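You operate a simulated robot arm through the tools that you are given. There is no shell and no other tool.

Carry out the task below with a simulated two-armed robot. There is one attempt and no reset: what you move stays moved.

Task
Clear the lint off long shelf and duct with the two swivel nozzles.
Fine: turn them in, open their valves, run the cleaner till the lint is gone, switch it off.

It is judged by the outcome, as a careful person would: the job done as asked, and still so three seconds after it is handed in. It fails if anything else is knocked over, pushed out of place, dropped, spilled or broken.

Robot
Two 7-joint arms with fingered hands on one trunk that stands fixed in place. Base frame: the origin is at the foot of the trunk, x ahead of it, y to its left, z up. Units: m, rad, N and s.
The left shoulder is at [0.06, 0.177, 1], the right one opposite. Payload 4 kg a hand.
Tool frame (each hand has its own): the origin (TCP) lies between the finger pads and is the grasp point; the fingertips stand 0.037 m ahead of it; z points along the fingers, y is the line along which they close. Largest opening 0.124 m; the body of the gripper starts 0.043 m behind the TCP. The gripper is a hand of 3 fingers: y runs from the thumb to the fingers, the wrist lies at [-0.015, -0.108, -0.202] in the tool frame, and closing takes about 1.5 s.
Orientation is that of the tool frame in the base frame, as a unit quaternion [x, y, z, w]. With the fingers straight down and the wrist toward the robot, the tool's x, y and z point along [0, 1, 0], [1, 0, 0] and [0, 0, -1] of the base frame.

Tools
- The arms move only by the tool nudge_tool. It takes "left_targets", "right_targets" or both (then of equal length, played together; a hand with none holds still); each is a list of rows, each an object (a shift or turn left out is 0, a gripper value left out holds the last) with "angular": the turn, a rotation vector about the tool's x, y, z in units of 6 degrees (1.0 is 6 degrees), a list of three; "slide": the shift along the tool's x, y, z in units of 25 mm (1.0 is 25 mm), a list of three; "gripper": the opening, from 0 (shut) to 1 (fully open). In form: [{"angular": [ax, ay, az], "slide": [tx, ty, tz], "gripper": gripper}, ...]. A call has 1 to 20 rows; each row shifts and turns the commanded pose from where the row before left it, along the tool's axes as they then stand. A call with a number of a shift or a turn outside -1 to 1 is refused whole. Rows are played at 5 a second. More than 0.05 m and 0.15 rad between two rows, or a gripper value outside its range, and nothing of the call is played. Where a pose cannot be reached the arm comes as near as it can. A force on the tool above 90 N (or 10 N above the force at the start of the call, whichever is more), or a blocked arm, ends the call early, and 0.2 s more pass. The fingers move at their own pace (about 0.072 m/s each) and stop on an object; they squeeze with about 22 N. The grip force told is the motor's: it shows also when the fingers shut on nothing. Time passes only in rows, and 0.2 s behind the last, so rows that do not move let the fingers close. The reply holds the time, the measured pose of the TCP, the force on the tool along the base axes, the opening and the grip force, in the units named above and with some noise, with the torque about the TCP (base axes, N m) and any sound that the robot's microphone picked up.
- Cameras (640 x 400 px; columns grow to the right, rows downward): "scene" is now at [0.0546, -0.0337, 1.6725]; the picture's right is [-0.37, -0.93, 0.00], its down [-0.43, 0.17, -0.89] and it looks along [0.82, -0.33, -0.46] (base axes); focal length 267 px, centre (320, 200). "left" rides on the left gripper at [-0.064, -0.076, -0.136] in its tool frame; the picture's right is [-0.84, -0.26, 0.48], its down [0.48, -0.76, 0.43] and it looks along [0.26, 0.60, 0.76] (tool axes); focal length 256 px, centre (320, 200). "right" rides on the right gripper at [0.064, -0.076, -0.137] in its tool frame; the picture's right is [-0.84, 0.26, -0.48], its down [-0.48, -0.76, 0.43] and it looks along [-0.26, 0.60, 0.76] (tool axes); focal length 256 px, centre (320, 200).
- get_image(camera): a new picture of that camera. It takes no simulated time.
- slide_trunk(by): slides the trunk up (or, below 0, down) by that many m; the arms and the scene camera ride with it, the base frame stays. It gives what a move gives, with no picture.
- hand_shape(shape, hand): the hand has 3 fingers and takes this shape, open, in about a second: jaw (thumb against the fingers, like two jaws); tri (thumb and two fingers); tip (a fingertip pinch); poke (one finger out to press); point (the index stretched); flat (the hand flat); cup (the hand cupped); fist (a fist). The gripper value then closes the fingers along that shape, each until it touches; the sizes above hold for jaw. It gives what a move gives, with no picture.
- aim_head(pan, tilt): turns the head with the scene camera to pan (to the left, within 1.501 rad either way) and tilt (down, from -0.506 to 1.204), counted from straight ahead of the robot. It gives what a move gives.
- pixel_to_xyz(camera, pixels): there is no depth. For up to 12 entries [column, row, z] of the newest picture of that camera ("zoom" is the newest enlarged one), the place [x, y] in the base frame at which the ray of that pixel passes the height z, good to about 0.002 m. It takes no simulated time.
- close_up(camera, box): a new picture of the part [left, top, right, bottom] of that camera's present view, enlarged. It takes no simulated time.
- job_done(): hands the job in; it is judged then, once.

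Open the grippers and draw the arms clear of the work before you hand the job in, unless the task says otherwise.

The tools are called after "Call:" by a JSON object that holds its "op" and its "data". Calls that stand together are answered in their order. nudge_tool: Moves the arms, as the interface text tells. Its arguments: {"type":"object","properties":{"left_targets":{"type":"array","items":{"type":"object","properties":{"angular":{"type":"array","items":{"type":"number"}},"slide":{"type":"array","items":{"type":"number"}},"gripper":{"type":"number"}}}},"right_targets":{"type":"array","items":{"type":"object","properties":{"angular":{"type":"array","items":{"type":"number"}},"slide":{"type":"array","items":{"type":"number"}},"gripper":{"type":"number"}}}}},"required":[]} The other tools are called the same way: slide_trunk (by) slides the trunk up or down; hand_shape (shape, hand) gives the hand a shape; aim_head (pan, tilt) turns the head that bears the scene camera; get_image (camera) takes a picture; pixel_to_xyz (camera, pixels) gives the place at which the rays of pixels pass given heights; close_up (camera, box) takes an enlarged picture of a part of a camera's view; job_done () hands the job in.

At the start:

```text
t: 0.0
left_ee_pos: [0.4394, 0.0208, 1.5038]
left_orientation: [0.706, 0.708, 0.0, 0.0]
left_ft_force: [-0.2, 0.3, 0.3]
left_torque: [0.01, 0.0, -0.01]
left_finger_gap: 0.1234
left_grip_force: 0.1
left_shape: jaw
right_ee_pos: [0.3419, -0.2778, 1.5815]
right_orientation: [0.708, 0.706, 0.0, -0.001]
right_ft_force: [0.4, -0.9, 0.7]
right_torque: [0.02, 0.0, -0.01]
right_finger_gap: 0.1236
right_grip_force: 0.1
right_shape: jaw
trunk travel left (down, up): [-0.525, 0.065]
head pan, tilt: [-0.375, 0.483]
```

scene: 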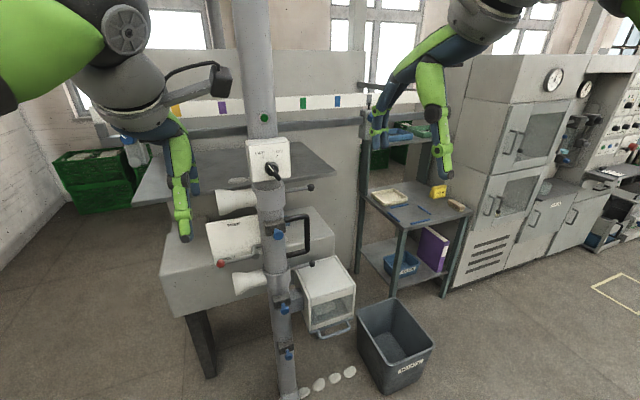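
right: 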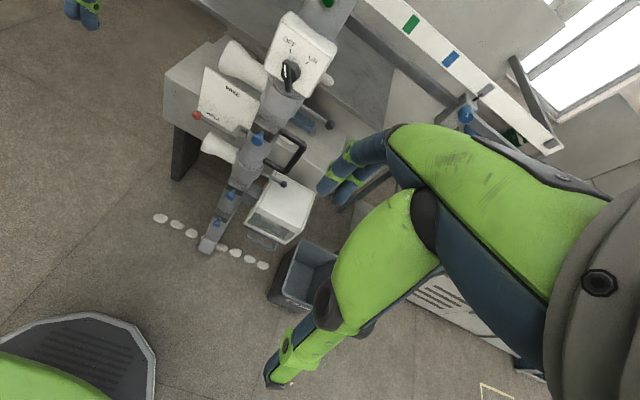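
left: 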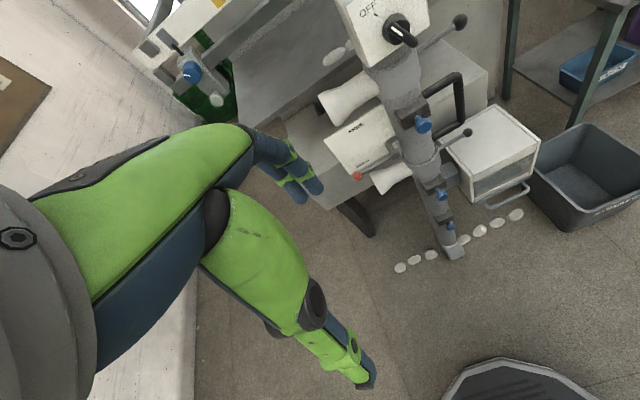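

I'll start by looking over the scene: a vertical pipe with a switch box (about 268,155) with swivel nozzles and blue valves. I take enlarged views to read it.

Call:
{"op": "close_up", "data": {"camera": "scene", "box": [160, 100, 360, 225]}}

Call:
{"op": "close_up", "data": {"camera": "scene", "box": [180, 200, 400, 400]}}

Call:
{"op": "close_up", "data": {"camera": "left", "box": [300, 0, 560, 270]}}

Call:
{"op": "close_up", "data": {"camera": "right", "box": [140, 0, 360, 280]}}

```text
3.20 times, centred on (260, 162) of scene
```

zoom: 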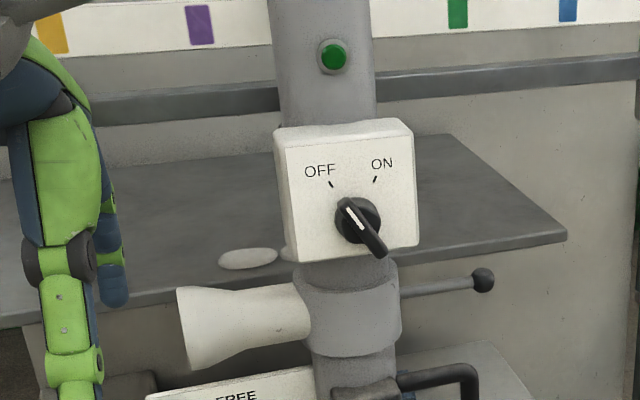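

```text
2.00 times, centred on (290, 300) of scene
```

zoom: 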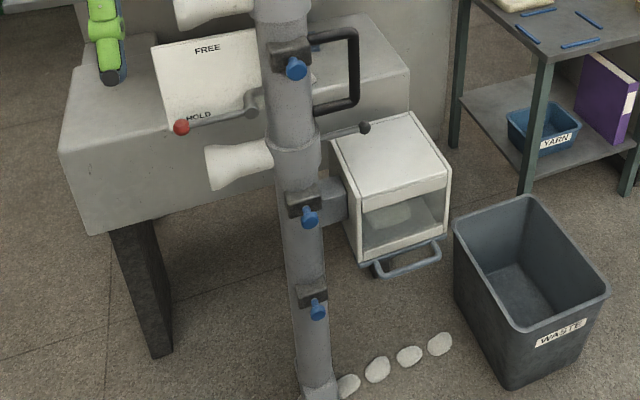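

```text
1.48 times, centred on (430, 135) of left
```

zoom: 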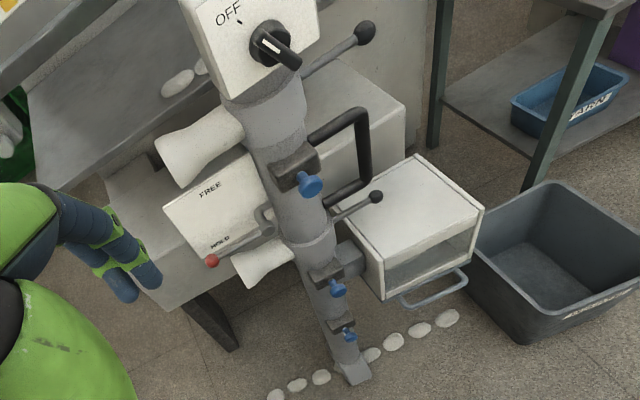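

```text
1.43 times, centred on (250, 140) of right
```

zoom: 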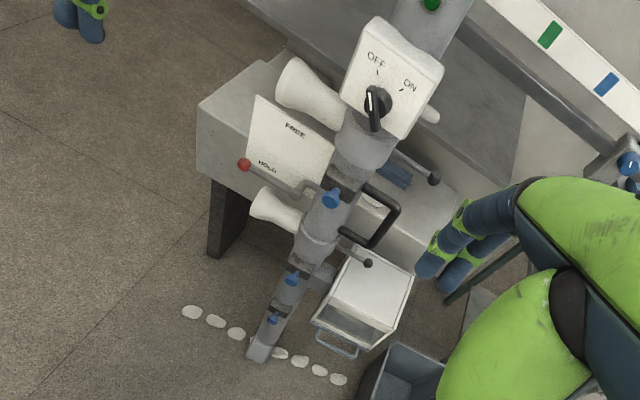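

The switch reads OFF, with a FREE/HOLD plate and a red-ball lever below. I point the head at the pipe to centre it for more detail.

Call:
{"op": "aim_head", "data": {"pan": -0.2, "tilt": 0.75}}

Call:
{"op": "get_image", "data": {"camera": "scene"}}

Call:
{"op": "close_up", "data": {"camera": "scene", "box": [220, 0, 460, 150]}}

Call:
{"op": "close_up", "data": {"camera": "scene", "box": [220, 100, 460, 250]}}

Call:
{"op": "close_up", "data": {"camera": "scene", "box": [220, 200, 460, 350]}}

```text
t: 0.8
left_ee_pos: [0.4393, 0.0202, 1.5048]
left_orientation: [0.707, 0.707, 0.0, 0.001]
left_ft_force: [0.8, 0.2, -0.6]
left_torque: [0.0, 0.01, -0.03]
left_finger_gap: 0.1237
left_grip_force: 0.1
left_shape: jaw
right_ee_pos: [0.3416, -0.2778, 1.5827]
right_orientation: [0.707, 0.707, 0.0, 0.0]
right_ft_force: [0.7, 0.1, 0.8]
right_torque: [0.01, 0.02, 0.0]
right_finger_gap: 0.1235
right_grip_force: 0.0
right_shape: jaw
trunk travel left (down, up): [-0.525, 0.065]
head pan, tilt: [-0.201, 0.75]
```

```text
taken
```

scene: 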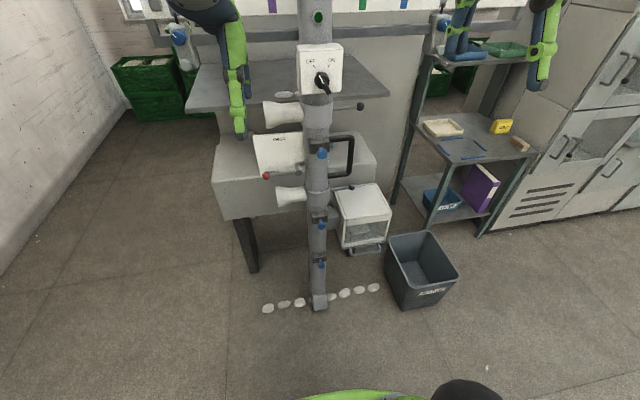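

```text
2.67 times, centred on (340, 75) of scene
```

zoom: 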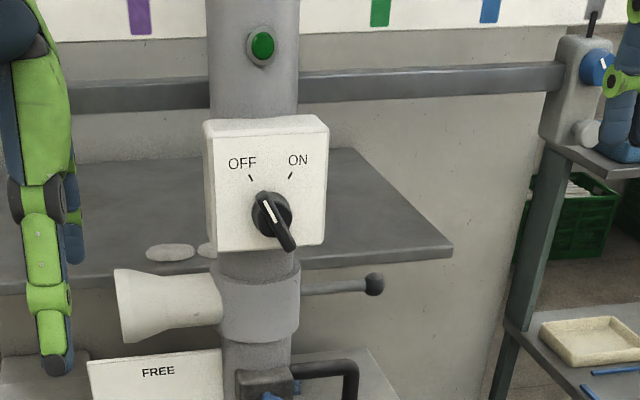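

```text
2.67 times, centred on (340, 175) of scene
```

zoom: 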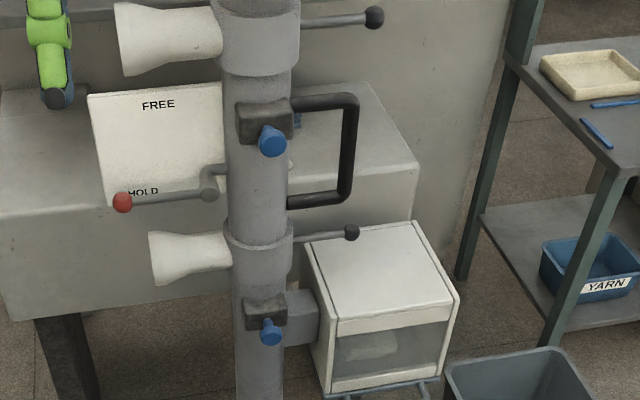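

```text
2.67 times, centred on (340, 275) of scene
```

zoom: 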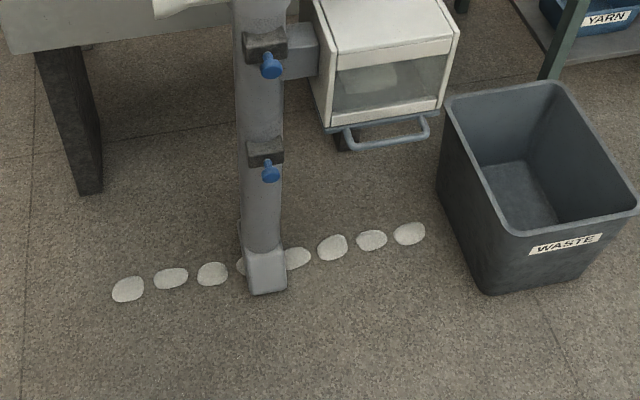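

The lower part shows three blue valves and a foot nozzle at floor lint. I look higher and to each side to understand the rail, end boxes and where the lint is.

Call:
{"op": "aim_head", "data": {"pan": -0.15, "tilt": 0.2}}

Call:
{"op": "get_image", "data": {"camera": "scene"}}

Call:
{"op": "close_up", "data": {"camera": "scene", "box": [60, 80, 300, 230]}}

Call:
{"op": "close_up", "data": {"camera": "scene", "box": [300, 80, 540, 230]}}

Call:
{"op": "close_up", "data": {"camera": "scene", "box": [220, 0, 460, 150]}}

```text
t: 1.8
left_ee_pos: [0.4393, 0.0214, 1.5069]
left_orientation: [0.707, 0.707, 0.0, 0.0]
left_ft_force: [0.2, -1.0, 0.1]
left_torque: [0.02, -0.06, -0.01]
left_finger_gap: 0.1237
left_grip_force: 0.1
left_shape: jaw
right_ee_pos: [0.3425, -0.2777, 1.581]
right_orientation: [0.707, 0.707, 0.001, -0.001]
right_ft_force: [0.1, 1.0, -0.3]
right_torque: [0.02, -0.03, 0.03]
right_finger_gap: 0.1235
right_grip_force: 0.0
right_shape: jaw
trunk travel left (down, up): [-0.525, 0.065]
head pan, tilt: [-0.15, 0.201]
```

```text
taken
```

scene: 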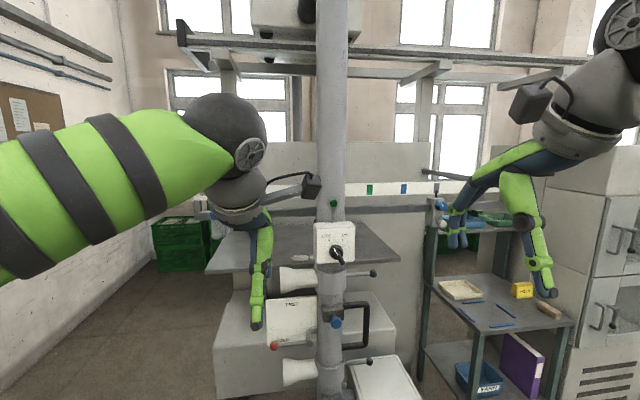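

```text
2.67 times, centred on (180, 155) of scene
```

zoom: 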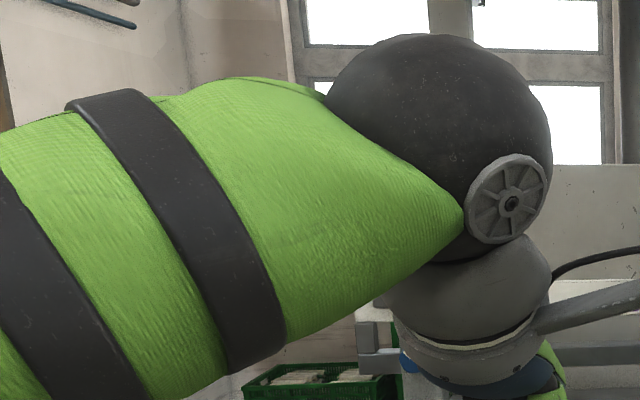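

```text
2.67 times, centred on (420, 155) of scene
```

zoom: 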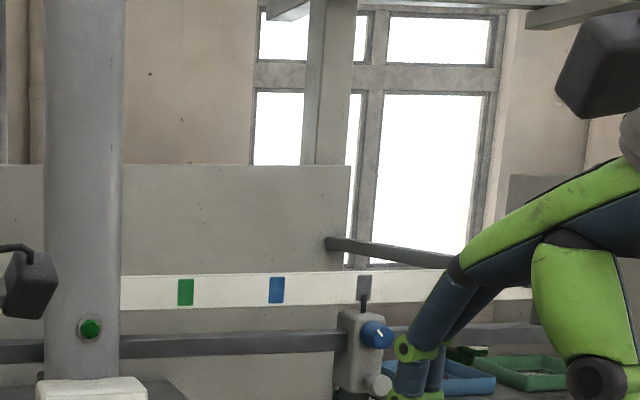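

```text
2.67 times, centred on (340, 75) of scene
```

zoom: 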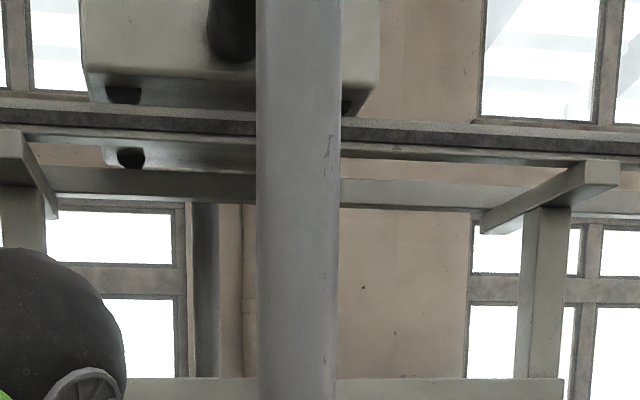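

The overhead carriage runs on rails with end stops; the lever at HOLD is likely the carriage brake. I go back to the centred view and measure positions.

Call:
{"op": "aim_head", "data": {"pan": -0.2, "tilt": 0.6}}

Call:
{"op": "get_image", "data": {"camera": "scene"}}

Call:
{"op": "get_image", "data": {"camera": "left"}}

Call:
{"op": "get_image", "data": {"camera": "right"}}

```text
t: 2.6
left_ee_pos: [0.4384, 0.0205, 1.5041]
left_orientation: [0.707, 0.707, 0.001, 0.001]
left_ft_force: [0.2, 0.7, 0.2]
left_torque: [0.01, 0.0, -0.02]
left_finger_gap: 0.1235
left_grip_force: 0.1
left_shape: jaw
right_ee_pos: [0.3404, -0.278, 1.5817]
right_orientation: [0.707, 0.707, 0.0, 0.0]
right_ft_force: [-0.4, -0.3, -0.2]
right_torque: [0.01, -0.01, -0.03]
right_finger_gap: 0.1236
right_grip_force: 0.1
right_shape: jaw
trunk travel left (down, up): [-0.525, 0.065]
head pan, tilt: [-0.201, 0.6]
```

```text
taken
```

scene: 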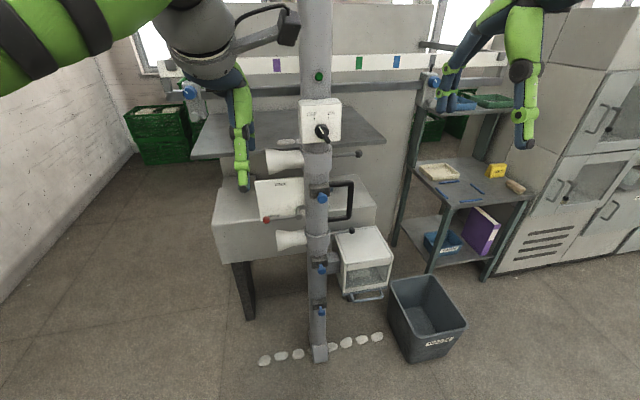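

```text
taken
```

left: 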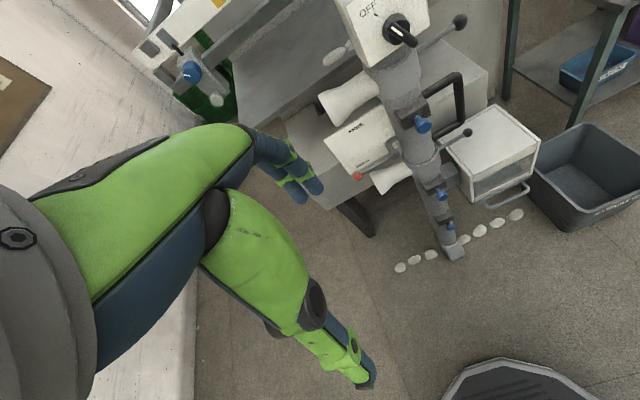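

```text
taken
```

right: 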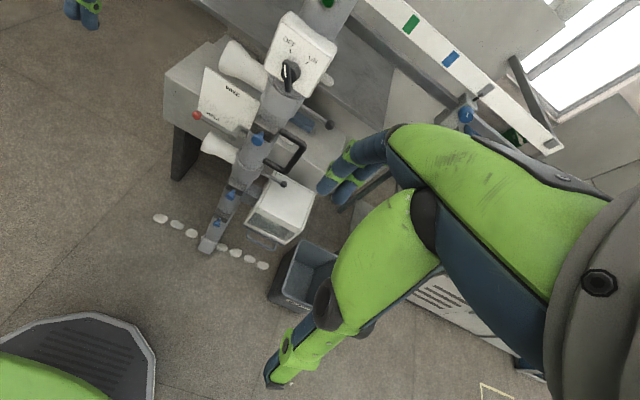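

I take rays of the main features in all three cameras (knob, red ball, rod balls, valves, foot) at two heights to triangulate.

Call:
{"op": "pixel_to_xyz", "data": {"camera": "scene", "pixels": [[322, 131, 1.2], [322, 131, 1.0], [266, 220, 0.9], [266, 220, 0.7], [358, 154, 1.1], [358, 154, 0.9], [351, 231, 0.8], [351, 231, 0.6], [323, 198, 1.0], [323, 198, 0.8], [320, 360, 0.0], [264, 360, 0.0]]}}

Call:
{"op": "pixel_to_xyz", "data": {"camera": "left", "pixels": [[400, 32, 1.2], [400, 32, 1.0], [357, 175, 0.9], [357, 175, 0.7], [460, 21, 1.1], [460, 21, 0.9], [468, 132, 0.8], [468, 132, 0.6], [423, 125, 1.0], [423, 125, 0.8], [442, 193, 0.8], [442, 193, 0.6]]}}

Call:
{"op": "pixel_to_xyz", "data": {"camera": "right", "pixels": [[290, 73, 1.2], [290, 73, 1.0], [197, 115, 0.9], [197, 115, 0.7], [328, 125, 1.1], [328, 125, 0.9], [283, 184, 0.8], [283, 184, 0.6], [258, 139, 1.0], [258, 139, 0.8], [231, 192, 0.8], [231, 192, 0.6]]}}

Call:
{"op": "pixel_to_xyz", "data": {"camera": "scene", "pixels": [[322, 268, 0.8], [322, 268, 0.6], [321, 312, 0.5], [321, 312, 0.3], [377, 337, 0.0], [351, 183, 0.9], [351, 216, 0.8], [285, 142, 1.0], [285, 142, 0.9], [192, 157, 1.0], [383, 141, 1.0], [383, 141, 0.9]]}}

```text
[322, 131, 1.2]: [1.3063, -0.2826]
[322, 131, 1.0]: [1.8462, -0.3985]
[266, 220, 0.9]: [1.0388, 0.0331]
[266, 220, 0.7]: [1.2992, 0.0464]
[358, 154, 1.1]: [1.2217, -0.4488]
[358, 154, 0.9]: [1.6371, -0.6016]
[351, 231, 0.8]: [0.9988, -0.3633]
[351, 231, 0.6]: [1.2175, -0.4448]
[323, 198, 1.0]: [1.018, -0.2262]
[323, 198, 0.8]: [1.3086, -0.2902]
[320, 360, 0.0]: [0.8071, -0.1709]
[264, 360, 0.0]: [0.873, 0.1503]
```

```text
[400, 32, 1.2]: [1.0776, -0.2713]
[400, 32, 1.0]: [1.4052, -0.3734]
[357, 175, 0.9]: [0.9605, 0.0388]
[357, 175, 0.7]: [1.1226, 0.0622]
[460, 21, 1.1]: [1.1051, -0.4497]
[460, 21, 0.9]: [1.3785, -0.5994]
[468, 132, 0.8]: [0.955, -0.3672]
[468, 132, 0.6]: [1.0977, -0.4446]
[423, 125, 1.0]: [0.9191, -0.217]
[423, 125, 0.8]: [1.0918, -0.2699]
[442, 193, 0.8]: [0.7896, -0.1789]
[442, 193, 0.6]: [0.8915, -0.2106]
```

```text
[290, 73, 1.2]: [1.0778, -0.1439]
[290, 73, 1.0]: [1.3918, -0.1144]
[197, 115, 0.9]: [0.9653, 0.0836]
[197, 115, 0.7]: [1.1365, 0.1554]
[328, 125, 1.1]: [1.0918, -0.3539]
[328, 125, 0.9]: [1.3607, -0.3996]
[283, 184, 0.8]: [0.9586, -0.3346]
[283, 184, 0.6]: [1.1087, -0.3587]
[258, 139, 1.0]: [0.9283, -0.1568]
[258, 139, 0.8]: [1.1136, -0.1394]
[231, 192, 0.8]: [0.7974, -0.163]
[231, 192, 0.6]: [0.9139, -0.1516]
```

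```text
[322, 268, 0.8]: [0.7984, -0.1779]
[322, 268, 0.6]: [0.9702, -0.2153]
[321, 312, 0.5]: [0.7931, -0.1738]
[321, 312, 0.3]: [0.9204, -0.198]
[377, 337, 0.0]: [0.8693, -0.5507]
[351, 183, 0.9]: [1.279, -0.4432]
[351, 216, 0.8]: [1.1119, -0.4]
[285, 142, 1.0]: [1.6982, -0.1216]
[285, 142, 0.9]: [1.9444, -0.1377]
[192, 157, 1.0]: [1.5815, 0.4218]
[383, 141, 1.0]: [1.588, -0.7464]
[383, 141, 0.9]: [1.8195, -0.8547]
```

Triangulation puts the knob at about (0.73,-0.16,1.41), red ball (0.83,0.02,1.06), rod balls (0.875,-0.32,1.264) and (0.873,-0.32,0.915), valves near x 0.775, y -0.172, z 1.17/0.825/0.53. I zoom on valves and the shelf lint.

Call:
{"op": "close_up", "data": {"camera": "left", "box": [380, 90, 480, 152]}}

Call:
{"op": "close_up", "data": {"camera": "scene", "box": [280, 170, 380, 232]}}

Call:
{"op": "close_up", "data": {"camera": "scene", "box": [280, 230, 400, 305]}}

Call:
{"op": "close_up", "data": {"camera": "right", "box": [150, 0, 350, 125]}}

Call:
{"op": "close_up", "data": {"camera": "left", "box": [260, 0, 460, 125]}}

```text
6.40 times, centred on (430, 121) of left
```

zoom: 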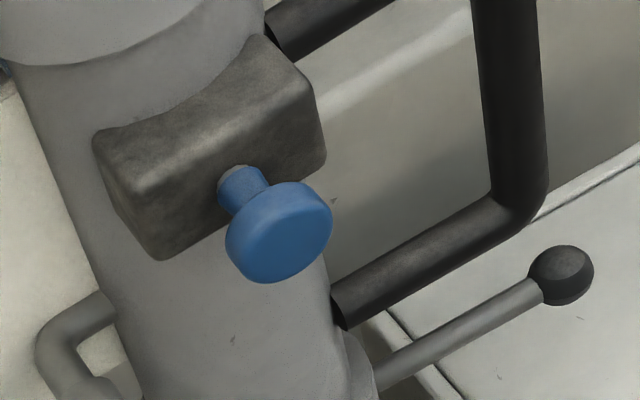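

```text
6.40 times, centred on (330, 201) of scene
```

zoom: 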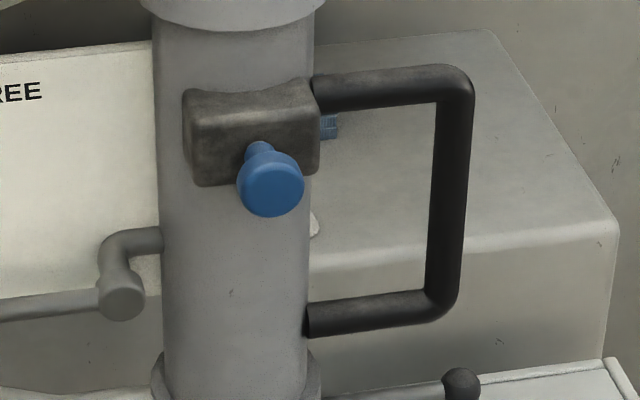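

```text
5.33 times, centred on (340, 268) of scene
```

zoom: 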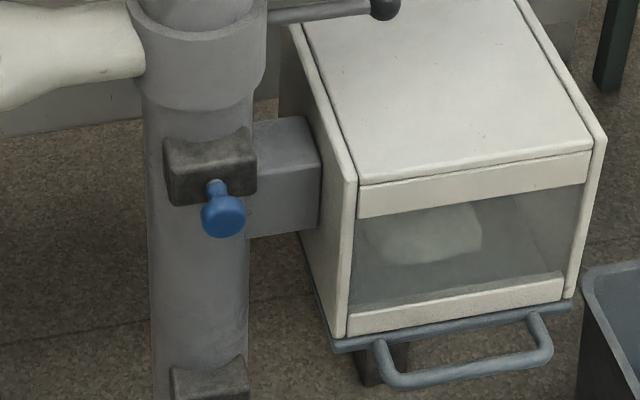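

```text
3.20 times, centred on (250, 62) of right
```

zoom: 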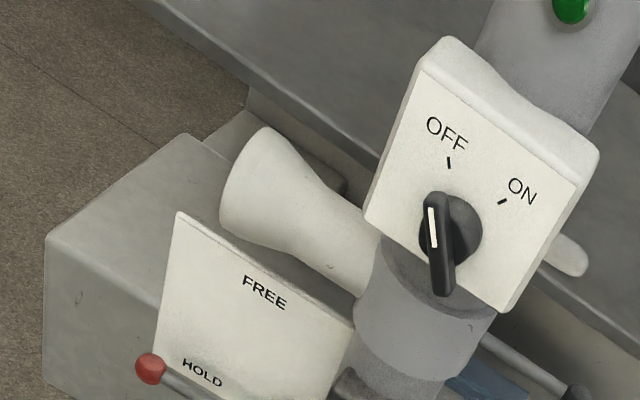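

```text
3.20 times, centred on (360, 62) of left
```

zoom: 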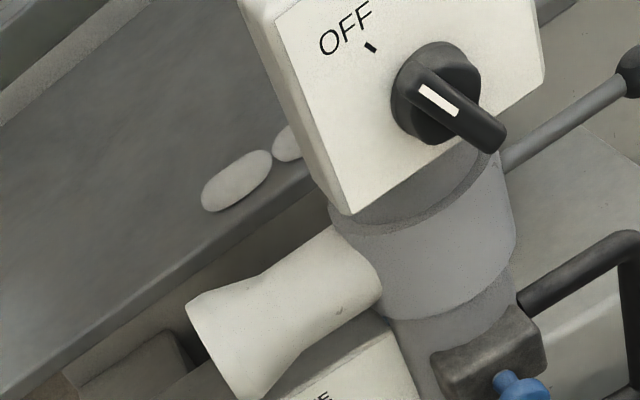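

Valves are slide gates with mushroom knobs; lint pieces sit on the shelf at left (334,56) and duct. I get rays for shelf lint, shelf corners and nozzle mouths.

Call:
{"op": "pixel_to_xyz", "data": {"camera": "left", "pixels": [[334, 56, 1.2], [334, 56, 1.0], [349, 46, 1.2], [349, 46, 1.0], [328, 107, 1.2], [328, 107, 1.0], [231, 92, 1.0], [231, 92, 1.2], [382, 184, 0.9], [382, 184, 0.8]]}}

Call:
{"op": "pixel_to_xyz", "data": {"camera": "right", "pixels": [[327, 82, 1.2], [327, 82, 1.0], [228, 58, 1.2], [228, 58, 1.0], [206, 143, 0.9], [206, 143, 0.8], [303, 120, 1.0], [303, 120, 0.8]]}}

Call:
{"op": "pixel_to_xyz", "data": {"camera": "scene", "pixels": [[285, 142, 1.2], [285, 142, 1.0], [269, 162, 1.2], [269, 162, 1.0], [280, 241, 0.9], [280, 241, 0.8], [331, 190, 1.0], [331, 190, 0.8], [194, 160, 1.2], [194, 160, 1.0], [217, 225, 0.8], [376, 215, 0.8]]}}

```text
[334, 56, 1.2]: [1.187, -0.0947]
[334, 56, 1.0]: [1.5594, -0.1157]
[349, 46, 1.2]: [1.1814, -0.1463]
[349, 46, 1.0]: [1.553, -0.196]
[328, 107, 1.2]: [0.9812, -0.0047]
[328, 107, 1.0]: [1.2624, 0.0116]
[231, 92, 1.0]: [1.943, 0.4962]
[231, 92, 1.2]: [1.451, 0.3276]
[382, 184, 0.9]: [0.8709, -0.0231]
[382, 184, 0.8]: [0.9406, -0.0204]
```

```text
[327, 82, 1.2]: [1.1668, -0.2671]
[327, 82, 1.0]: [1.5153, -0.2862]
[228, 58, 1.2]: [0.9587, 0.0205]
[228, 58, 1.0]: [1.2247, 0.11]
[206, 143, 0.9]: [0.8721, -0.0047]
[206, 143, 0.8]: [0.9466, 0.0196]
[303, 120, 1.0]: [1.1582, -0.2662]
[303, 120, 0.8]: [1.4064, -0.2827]
```

```text
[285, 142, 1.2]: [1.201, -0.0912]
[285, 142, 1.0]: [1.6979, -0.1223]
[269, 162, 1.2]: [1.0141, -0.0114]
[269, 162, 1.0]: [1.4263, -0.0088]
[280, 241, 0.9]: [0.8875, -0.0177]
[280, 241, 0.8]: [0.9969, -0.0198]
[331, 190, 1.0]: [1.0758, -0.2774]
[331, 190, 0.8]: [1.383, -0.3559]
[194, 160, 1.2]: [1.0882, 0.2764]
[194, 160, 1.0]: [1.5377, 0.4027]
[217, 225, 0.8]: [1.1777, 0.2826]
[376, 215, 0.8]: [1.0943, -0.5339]
```

Lint on the shelf sits around x 1.14, y -0.09…-0.27, straight behind the pipe at y≈-0.17, so the carriage should stay at HOLD. I move the right hand forward and down and start tipping its fingers forward, while the left hand shifts left and yaws to watch.

Call:
{"op": "nudge_tool", "data": {"right_targets": [{"slide": [-0.6, 1, 1]}, {"slide": [-0.6, 1, 1]}, {"slide": [-0.6, 1, 1]}, {"slide": [-0.6, 1, 1]}, {"slide": [-0.6, 1, 1]}, {"slide": [-0.6, 1, 1]}, {"slide": [-0.6, 1, 1]}, {"slide": [-0.6, 1, 1]}, {"angular": [-1, 0, 0]}, {"angular": [-1, 0, 0]}, {"angular": [-1, 0, 0]}, {"angular": [-1, 0, 0]}, {"angular": [-1, 0, 0]}, {"angular": [-1, 0, 0]}, {"angular": [-1, 0, 0]}, {"angular": [-1, 0, 0]}, {"angular": [-1, 0, 0]}, {"angular": [-1, 0, 0]}, {"angular": [-1, 0, 0]}, {"angular": [-1, 0, 0]}], "left_targets": [{"slide": [0.4, 0, 0], "angular": [0, 0, 0.25]}, {"slide": [0.4, 0, 0], "angular": [0, 0, 0.25]}, {"slide": [0.4, 0, 0], "angular": [0, 0, 0.25]}, {"slide": [0.4, 0, 0], "angular": [0, 0, 0.25]}, {"slide": [0.4, 0, 0], "angular": [0, 0, 0.25]}, {"slide": [0.4, 0, 0], "angular": [0, 0, 0.25]}, {"slide": [0.4, 0, 0], "angular": [0, 0, 0.25]}, {"slide": [0.4, 0, 0], "angular": [0, 0, 0.25]}, {"slide": [0.4, 0, 0], "angular": [0, 0, 0.25]}, {"slide": [0.4, 0, 0], "angular": [0, 0, 0.25]}, {"slide": [0.4, 0, 0], "angular": [0, 0, 0.25]}, {"slide": [0.4, 0, 0], "angular": [0, 0, 0.25]}, {"slide": [0.4, 0, 0], "angular": [0, 0, 0.25]}, {"slide": [0.4, 0, 0], "angular": [0, 0, 0.25]}, {"slide": [0.4, 0, 0], "angular": [0, 0, 0.25]}, {"slide": [0.4, 0, 0], "angular": [0, 0, 0.25]}, {"slide": [0, 0, 0], "angular": [0, 0, 0.25]}, {"slide": [0, 0, 0], "angular": [0, 0, 0.25]}, {"slide": [0, 0, 0], "angular": [0, 0, 0.25]}, {"slide": [0, 0, 0], "angular": [0, 0, 0.25]}]}}

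Call:
{"op": "get_image", "data": {"camera": "scene"}}

Call:
{"op": "get_image", "data": {"camera": "right"}}

Call:
{"op": "get_image", "data": {"camera": "left"}}

```text
t: 6.8
left_ee_pos: [0.4709, 0.1761, 1.5044]
left_orientation: [0.866, 0.5, 0.0, 0.0]
left_ft_force: [0.3, -0.3, 0.0]
left_torque: [0.02, 0.04, 0.03]
left_finger_gap: 0.1236
left_grip_force: 0.1
left_shape: jaw
right_ee_pos: [0.5411, -0.3968, 1.3827]
right_orientation: [0.572, 0.572, 0.416, 0.416]
right_ft_force: [-0.2, 0.7, -0.7]
right_torque: [0.02, 0.01, 0.0]
right_finger_gap: 0.1239
right_grip_force: 0.0
right_shape: jaw
trunk travel left (down, up): [-0.525, 0.065]
head pan, tilt: [-0.201, 0.6]
```

```text
taken
```

scene: 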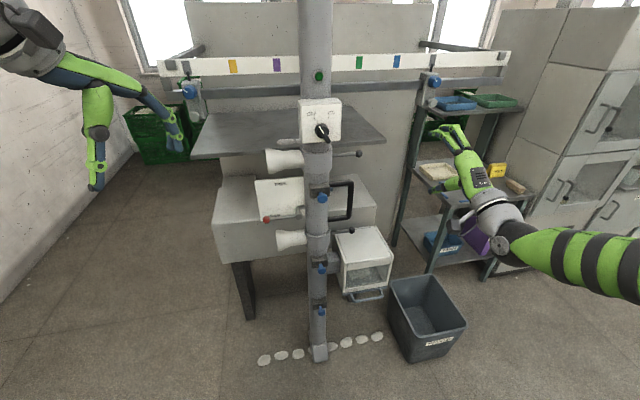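

```text
taken
```

right: 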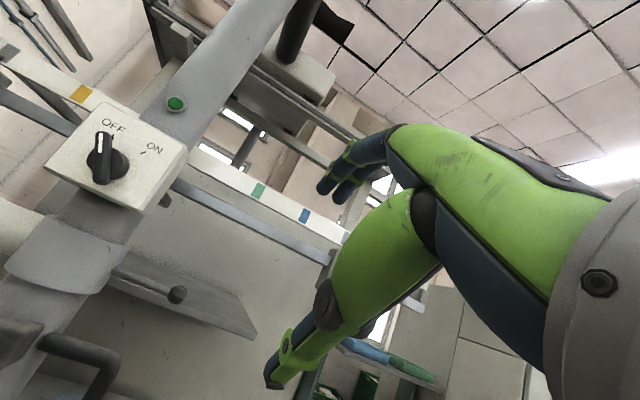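

```text
taken
```

left: 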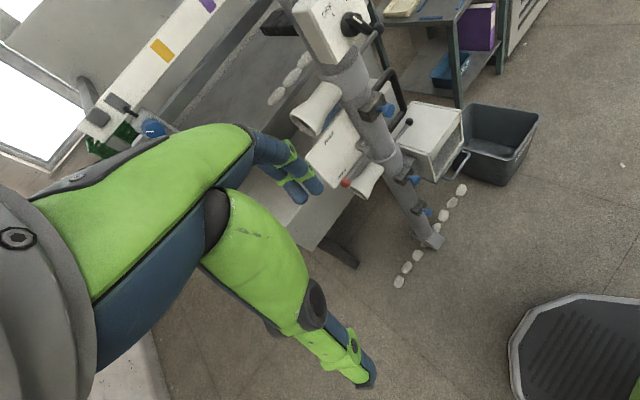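

The new left view shows several lint pieces on the shelf (275-305, 60-100). I zoom in on it to see the shelf, valve and anything behind the pipe.

Call:
{"op": "close_up", "data": {"camera": "left", "box": [240, 0, 480, 150]}}

Call:
{"op": "close_up", "data": {"camera": "left", "box": [300, 70, 480, 182]}}

Call:
{"op": "close_up", "data": {"camera": "scene", "box": [190, 80, 390, 205]}}

```text
2.67 times, centred on (360, 75) of left
```

zoom: 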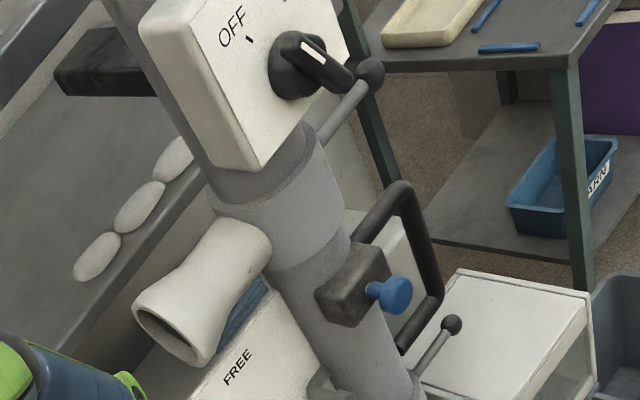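

```text
3.56 times, centred on (390, 126) of left
```

zoom: 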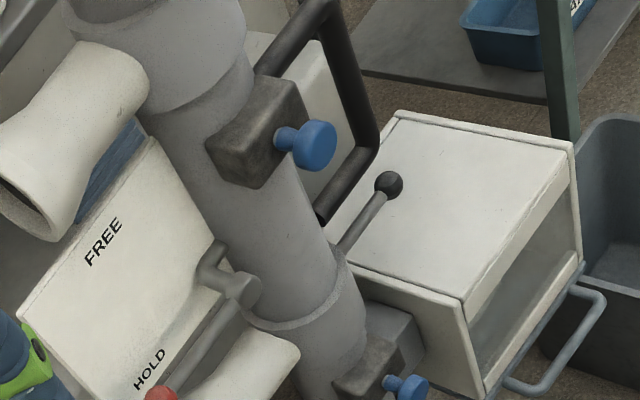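

```text
3.20 times, centred on (290, 142) of scene
```

zoom: 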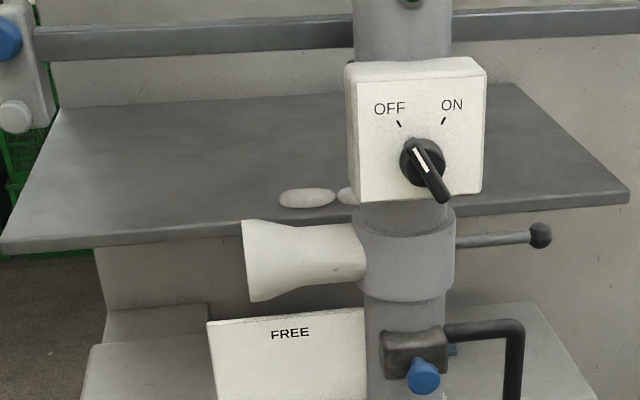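

There's a blue item on the duct behind the plate and a dark block on the shelf; before turning nozzles I want to see behind the pipe. I move the left hand forward-left and yaw it to look across, and finish levelling the right hand.

Call:
{"op": "nudge_tool", "data": {"left_targets": [{"slide": [0.97, 0.517, 0]}, {"slide": [0.97, 0.517, 0]}, {"slide": [0.97, 0.517, 0]}, {"slide": [0.97, 0.517, 0]}, {"slide": [0.97, 0.517, 0]}, {"slide": [0.97, 0.517, 0]}, {"slide": [0.97, 0.517, 0]}, {"slide": [0.97, 0.517, 0]}, {"slide": [0.97, 0.517, 0]}, {"slide": [0.97, 0.517, 0]}, {"slide": [0.97, 0.517, 0]}, {"slide": [0.97, 0.517, 0]}, {"angular": [0, 0, 1]}, {"angular": [0, 0, 1]}, {"angular": [0, 0, 1]}, {"angular": [0, 0, 1]}, {"angular": [0, 0, 1]}, {"angular": [0, 0, 1]}, {"angular": [0, 0, 1]}, {"angular": [0, 0, 1]}], "right_targets": [{"angular": [-1, 0, 0]}, {"angular": [-1, 0, 0]}, {"angular": [-1, 0, 0]}, {}, {}, {}, {}, {}, {}, {}, {}, {}, {}, {}, {}, {}, {}, {}, {}, {}]}}

Call:
{"op": "get_image", "data": {"camera": "left"}}

Call:
{"op": "get_image", "data": {"camera": "scene"}}

Call:
{"op": "get_image", "data": {"camera": "right"}}

```text
t: 11.0
left_ee_pos: [0.6425, 0.3129, 1.4695]
left_orientation: [0.978, 0.208, 0.0, 0.0]
left_ft_force: [-0.3, -0.8, 0.9]
left_torque: [-0.01, -0.02, 0.0]
left_finger_gap: 0.1236
left_grip_force: 0.1
left_shape: jaw
left hand out of reach, approached as far as the arm can: row 9, 10, 11, 12, 13, 14, 15, 16, 17, 18, 19, 20
right_ee_pos: [0.5402, -0.3985, 1.3811]
right_orientation: [0.5, 0.5, 0.5, 0.5]
right_ft_force: [-0.4, -0.1, -0.6]
right_torque: [0.02, 0.01, 0.01]
right_finger_gap: 0.124
right_grip_force: 0.0
right_shape: jaw
trunk travel left (down, up): [-0.525, 0.065]
head pan, tilt: [-0.201, 0.6]
```

```text
taken
```

left: 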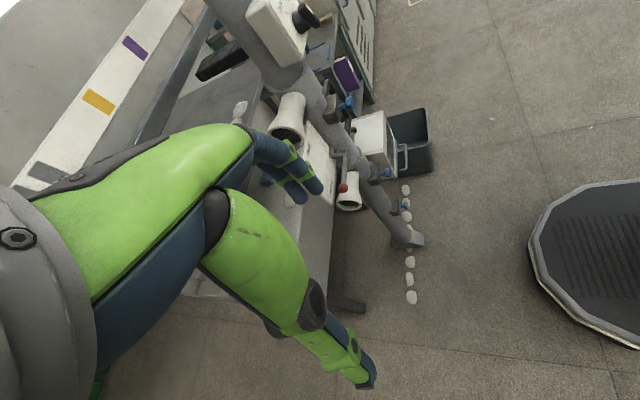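

```text
taken
```

scene: 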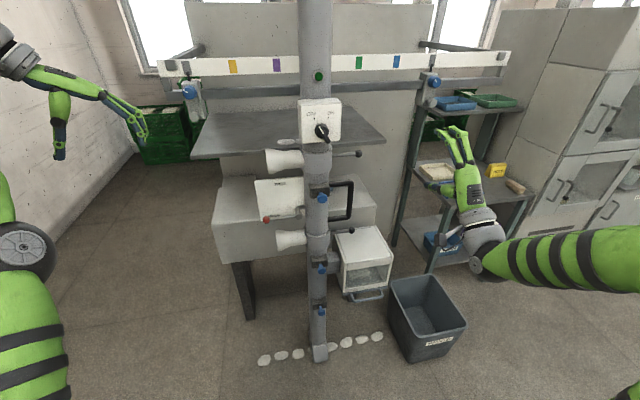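

```text
taken
```

right: 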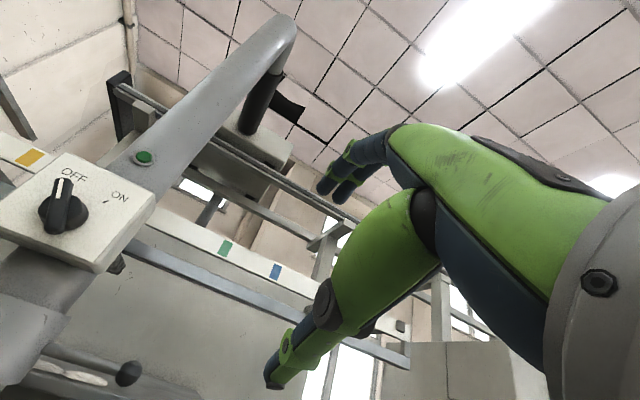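

Left arm hit its reach limit but the view across is useful; I zoom on the shelf/duct region near (230-370, 30-220).

Call:
{"op": "close_up", "data": {"camera": "left", "box": [190, 0, 350, 100]}}

Call:
{"op": "close_up", "data": {"camera": "left", "box": [240, 80, 430, 200]}}

Call:
{"op": "close_up", "data": {"camera": "right", "box": [0, 240, 200, 400]}}

```text
4.00 times, centred on (270, 50) of left
```

zoom: 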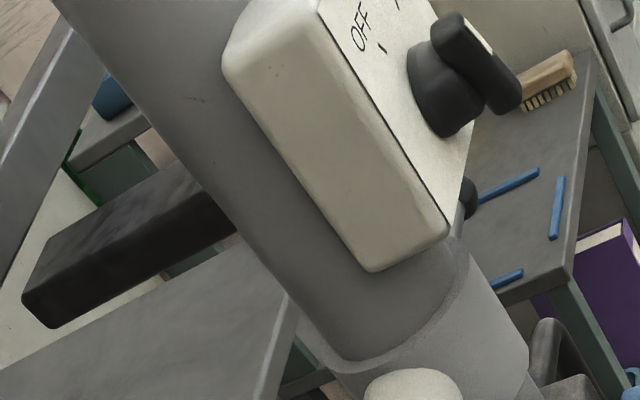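

```text
3.33 times, centred on (335, 140) of left
```

zoom: 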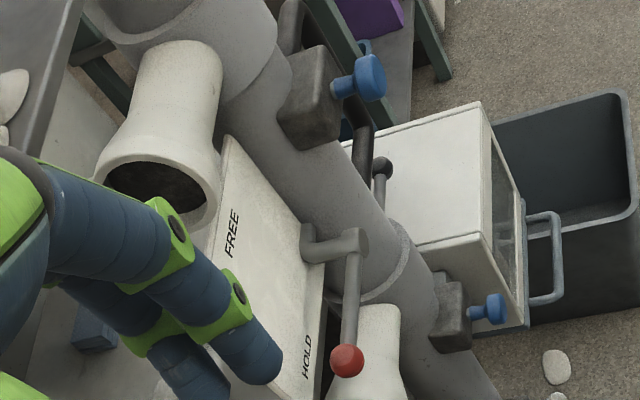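

```text
2.50 times, centred on (100, 320) of right
```

zoom: 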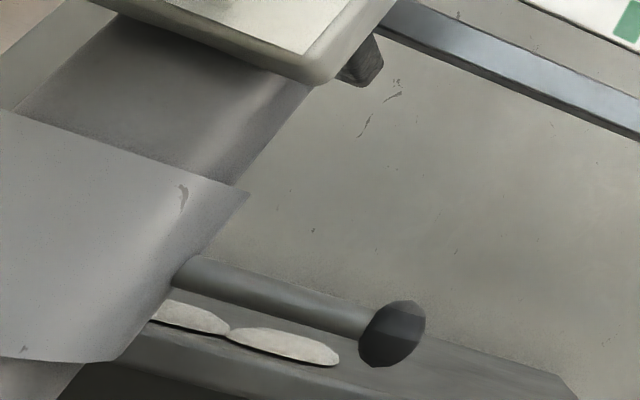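

The dark bar is the carriage's trip dog; the way is clear. I check the upper rod ball position with rays from the right and left cameras before grasping.

Call:
{"op": "pixel_to_xyz", "data": {"camera": "right", "pixels": [[128, 373, 1.3], [128, 373, 1.264], [128, 373, 1.24]]}}

Call:
{"op": "pixel_to_xyz", "data": {"camera": "scene", "pixels": [[358, 154, 1.264], [358, 154, 1.25], [351, 231, 0.915], [323, 198, 1.168], [321, 131, 1.41]]}}

Call:
{"op": "close_up", "data": {"camera": "scene", "box": [280, 90, 400, 165]}}

```text
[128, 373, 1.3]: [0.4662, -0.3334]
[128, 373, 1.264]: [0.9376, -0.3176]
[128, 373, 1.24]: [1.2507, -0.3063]
```

```text
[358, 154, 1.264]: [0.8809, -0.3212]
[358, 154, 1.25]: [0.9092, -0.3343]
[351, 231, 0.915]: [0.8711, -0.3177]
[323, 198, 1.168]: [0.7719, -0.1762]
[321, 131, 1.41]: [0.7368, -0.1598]
```

```text
5.33 times, centred on (340, 128) of scene
```

zoom: 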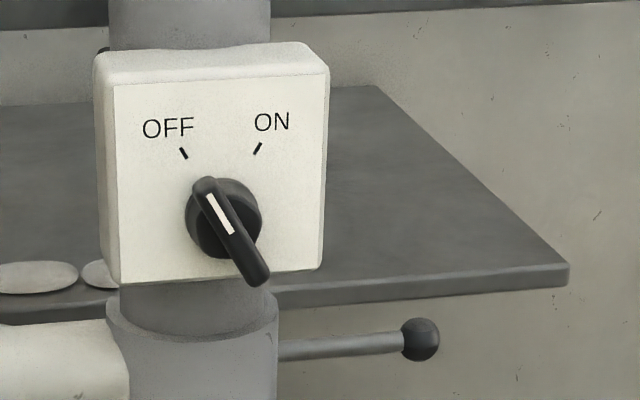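

The ball is at about (0.877,-0.320,1.267), 25 mm wide. I line the right hand up in front of it with the jaws vertical, part closed, and then look.

Call:
{"op": "nudge_tool", "data": {"right_targets": [{"slide": [0.628, -0.912, 0.8], "gripper": 0.7}, {"slide": [0.628, -0.912, 0.8]}, {"slide": [0.628, -0.912, 0.8]}, {"slide": [0.628, -0.912, 0.8]}, {"slide": [0.628, -0.912, 0.8]}, {"slide": [0, 0, 0.8]}, {"slide": [0, 0, 0.8]}, {"slide": [0, 0, 0.8]}, {}]}}

Call:
{"op": "get_image", "data": {"camera": "scene"}}

Call:
{"op": "get_image", "data": {"camera": "right"}}

Call:
{"op": "close_up", "data": {"camera": "scene", "box": [280, 100, 480, 225]}}

```text
t: 13.0
left_ee_pos: [0.6418, 0.311, 1.4687]
left_orientation: [0.978, 0.208, 0.0, 0.0]
left_ft_force: [-0.7, 0.6, -0.4]
left_torque: [0.03, 0.0, 0.01]
left_finger_gap: 0.1235
left_grip_force: 0.1
left_shape: jaw
right_ee_pos: [0.7018, -0.3186, 1.2679]
right_orientation: [0.501, 0.499, 0.499, 0.501]
right_ft_force: [-0.7, -0.3, -0.1]
right_torque: [0.0, -0.01, 0.04]
right_finger_gap: 0.0869
right_grip_force: 0.1
right_shape: jaw
trunk travel left (down, up): [-0.525, 0.065]
head pan, tilt: [-0.201, 0.6]
```

```text
taken
```

scene: 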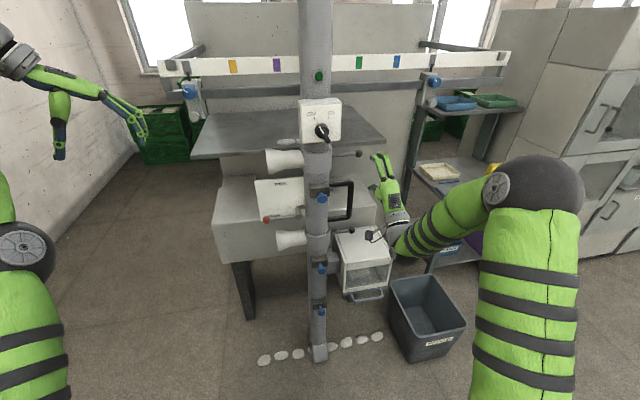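

```text
taken
```

right: 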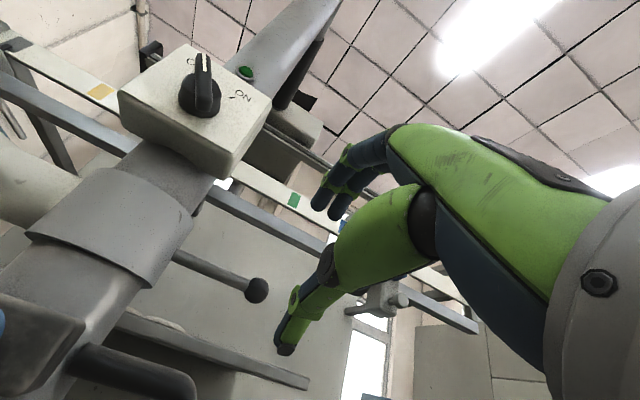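

```text
3.20 times, centred on (380, 162) of scene
```

zoom: 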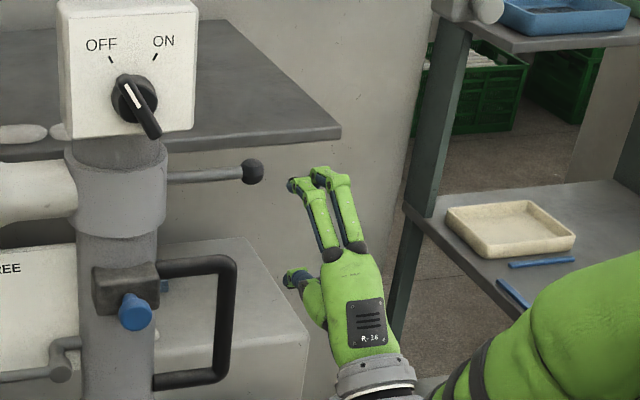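

The hand is lined up at (0.702,-0.319,1.268), jaws vertical. I advance 0.17 m straight onto the ball and check before closing.

Call:
{"op": "nudge_tool", "data": {"right_targets": [{"slide": [0, 0, 1]}, {"slide": [0, 0, 1]}, {"slide": [0, 0, 1]}, {"slide": [0, 0, 1]}, {"slide": [0, 0, 1]}, {"slide": [0, 0, 1]}, {"slide": [0, 0, 0.8]}, {}]}}

Call:
{"op": "close_up", "data": {"camera": "scene", "box": [280, 100, 480, 225]}}

Call:
{"op": "get_image", "data": {"camera": "right"}}

```text
t: 14.8
left_ee_pos: [0.6425, 0.3124, 1.4676]
left_orientation: [0.978, 0.208, 0.0, 0.0]
left_ft_force: [-0.2, -0.2, 0.1]
left_torque: [-0.03, 0.0, -0.01]
left_finger_gap: 0.1237
left_grip_force: 0.1
left_shape: jaw
right_ee_pos: [0.8718, -0.3209, 1.268]
right_orientation: [0.5, 0.499, 0.499, 0.501]
right_ft_force: [1.1, 0.7, -0.6]
right_torque: [-0.01, 0.01, -0.02]
right_finger_gap: 0.0873
right_grip_force: 0.1
right_shape: jaw
trunk travel left (down, up): [-0.525, 0.065]
head pan, tilt: [-0.201, 0.6]
```

```text
3.20 times, centred on (380, 162) of scene
```

zoom: 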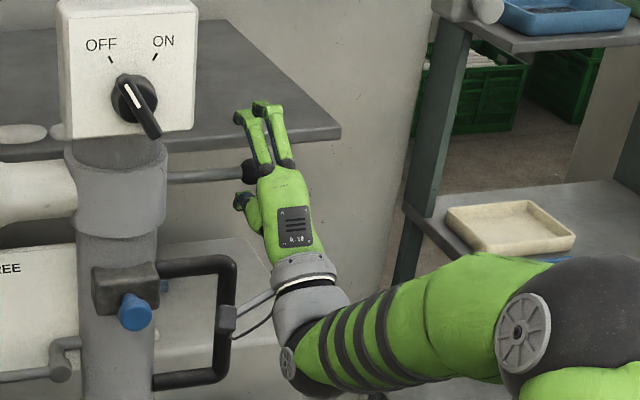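

```text
taken
```

right: 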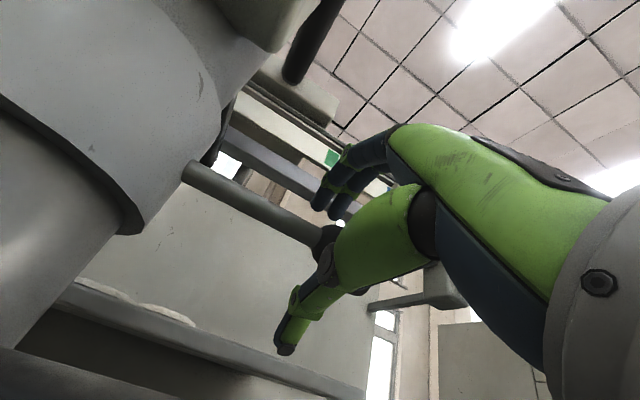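

The ball shows at (325,240) in the right camera while the TCP projects to about (332,249), so it is between the pads. I close on it.

Call:
{"op": "nudge_tool", "data": {"right_targets": [{"gripper": 0.35}, {"gripper": 0.2}, {"gripper": 0.0}, {"gripper": 0.0}, {"gripper": 0.0}, {"gripper": 0.0}, {"gripper": 0.0}, {"gripper": 0.0}]}}

Call:
{"op": "get_image", "data": {"camera": "right"}}

Call:
{"op": "close_up", "data": {"camera": "scene", "box": [280, 100, 480, 225]}}

```text
t: 16.6
left_ee_pos: [0.6446, 0.312, 1.4667]
left_orientation: [0.978, 0.208, 0.0, -0.001]
left_ft_force: [-0.2, 0.7, -0.3]
left_torque: [0.0, -0.01, 0.0]
left_finger_gap: 0.1237
left_grip_force: 0.1
left_shape: jaw
right_ee_pos: [0.873, -0.3197, 1.2664]
right_orientation: [0.501, 0.501, 0.499, 0.499]
right_ft_force: [-0.8, 4.9, -12.7]
right_torque: [0.01, -0.13, 0.02]
right_finger_gap: 0.0175
right_grip_force: 22.0
right_shape: jaw
trunk travel left (down, up): [-0.525, 0.065]
head pan, tilt: [-0.201, 0.6]
```

```text
taken
```

right: 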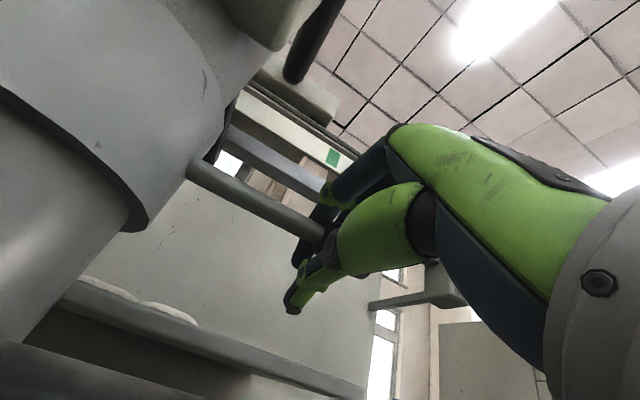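

```text
3.20 times, centred on (380, 162) of scene
```

zoom: 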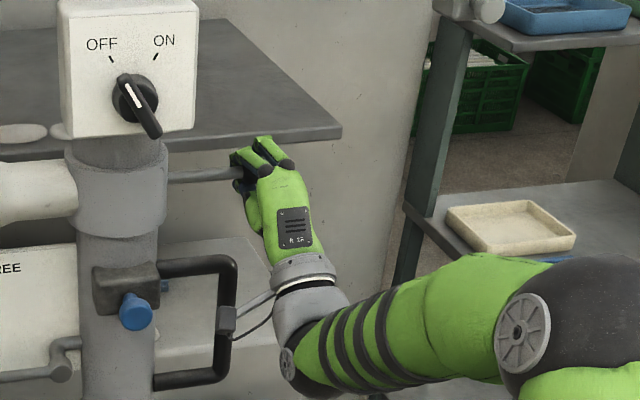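

Gripped (gap 17 mm, 22 N). I ease down 2 mm and swing the ball the first 30° of its arc toward the robot about the pipe axis, holding hand orientation.

Call:
{"op": "nudge_tool", "data": {"right_targets": [{"slide": [0, -0.08, 0]}, {"slide": [0.03, 0, -0.62]}, {"slide": [0.096, 0, -0.612]}, {"slide": [0.16, 0, -0.596]}, {"slide": [0.224, 0, -0.58]}, {"slide": [0.28, 0, -0.552]}, {}]}}

Call:
{"op": "get_image", "data": {"camera": "scene"}}

Call:
{"op": "get_image", "data": {"camera": "right"}}

```text
t: 18.2
left_ee_pos: [0.6436, 0.3129, 1.4684]
left_orientation: [0.978, 0.208, 0.0, 0.0]
left_ft_force: [-0.8, 0.4, -0.5]
left_torque: [0.01, 0.01, 0.01]
left_finger_gap: 0.1237
left_grip_force: 0.0
left_shape: jaw
right_ee_pos: [0.7978, -0.2988, 1.2635]
right_orientation: [0.501, 0.501, 0.499, 0.499]
right_ft_force: [4.5, 2.7, -8.6]
right_torque: [0.12, 0.03, -0.26]
right_finger_gap: 0.0162
right_grip_force: 22.1
right_shape: jaw
trunk travel left (down, up): [-0.525, 0.065]
head pan, tilt: [-0.201, 0.6]
```

```text
taken
```

scene: 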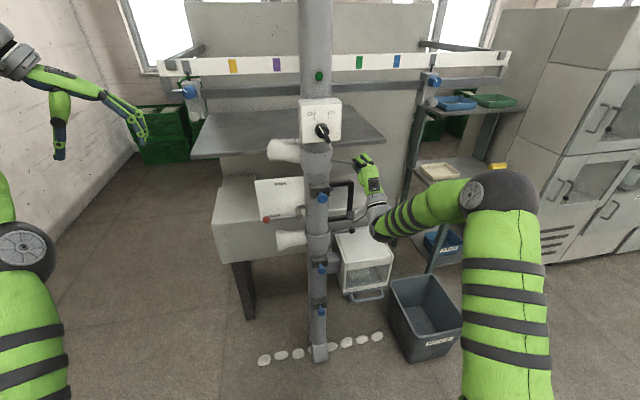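

```text
taken
```

right: 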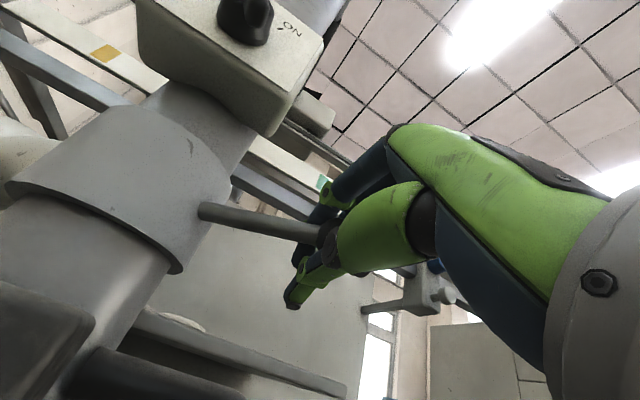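

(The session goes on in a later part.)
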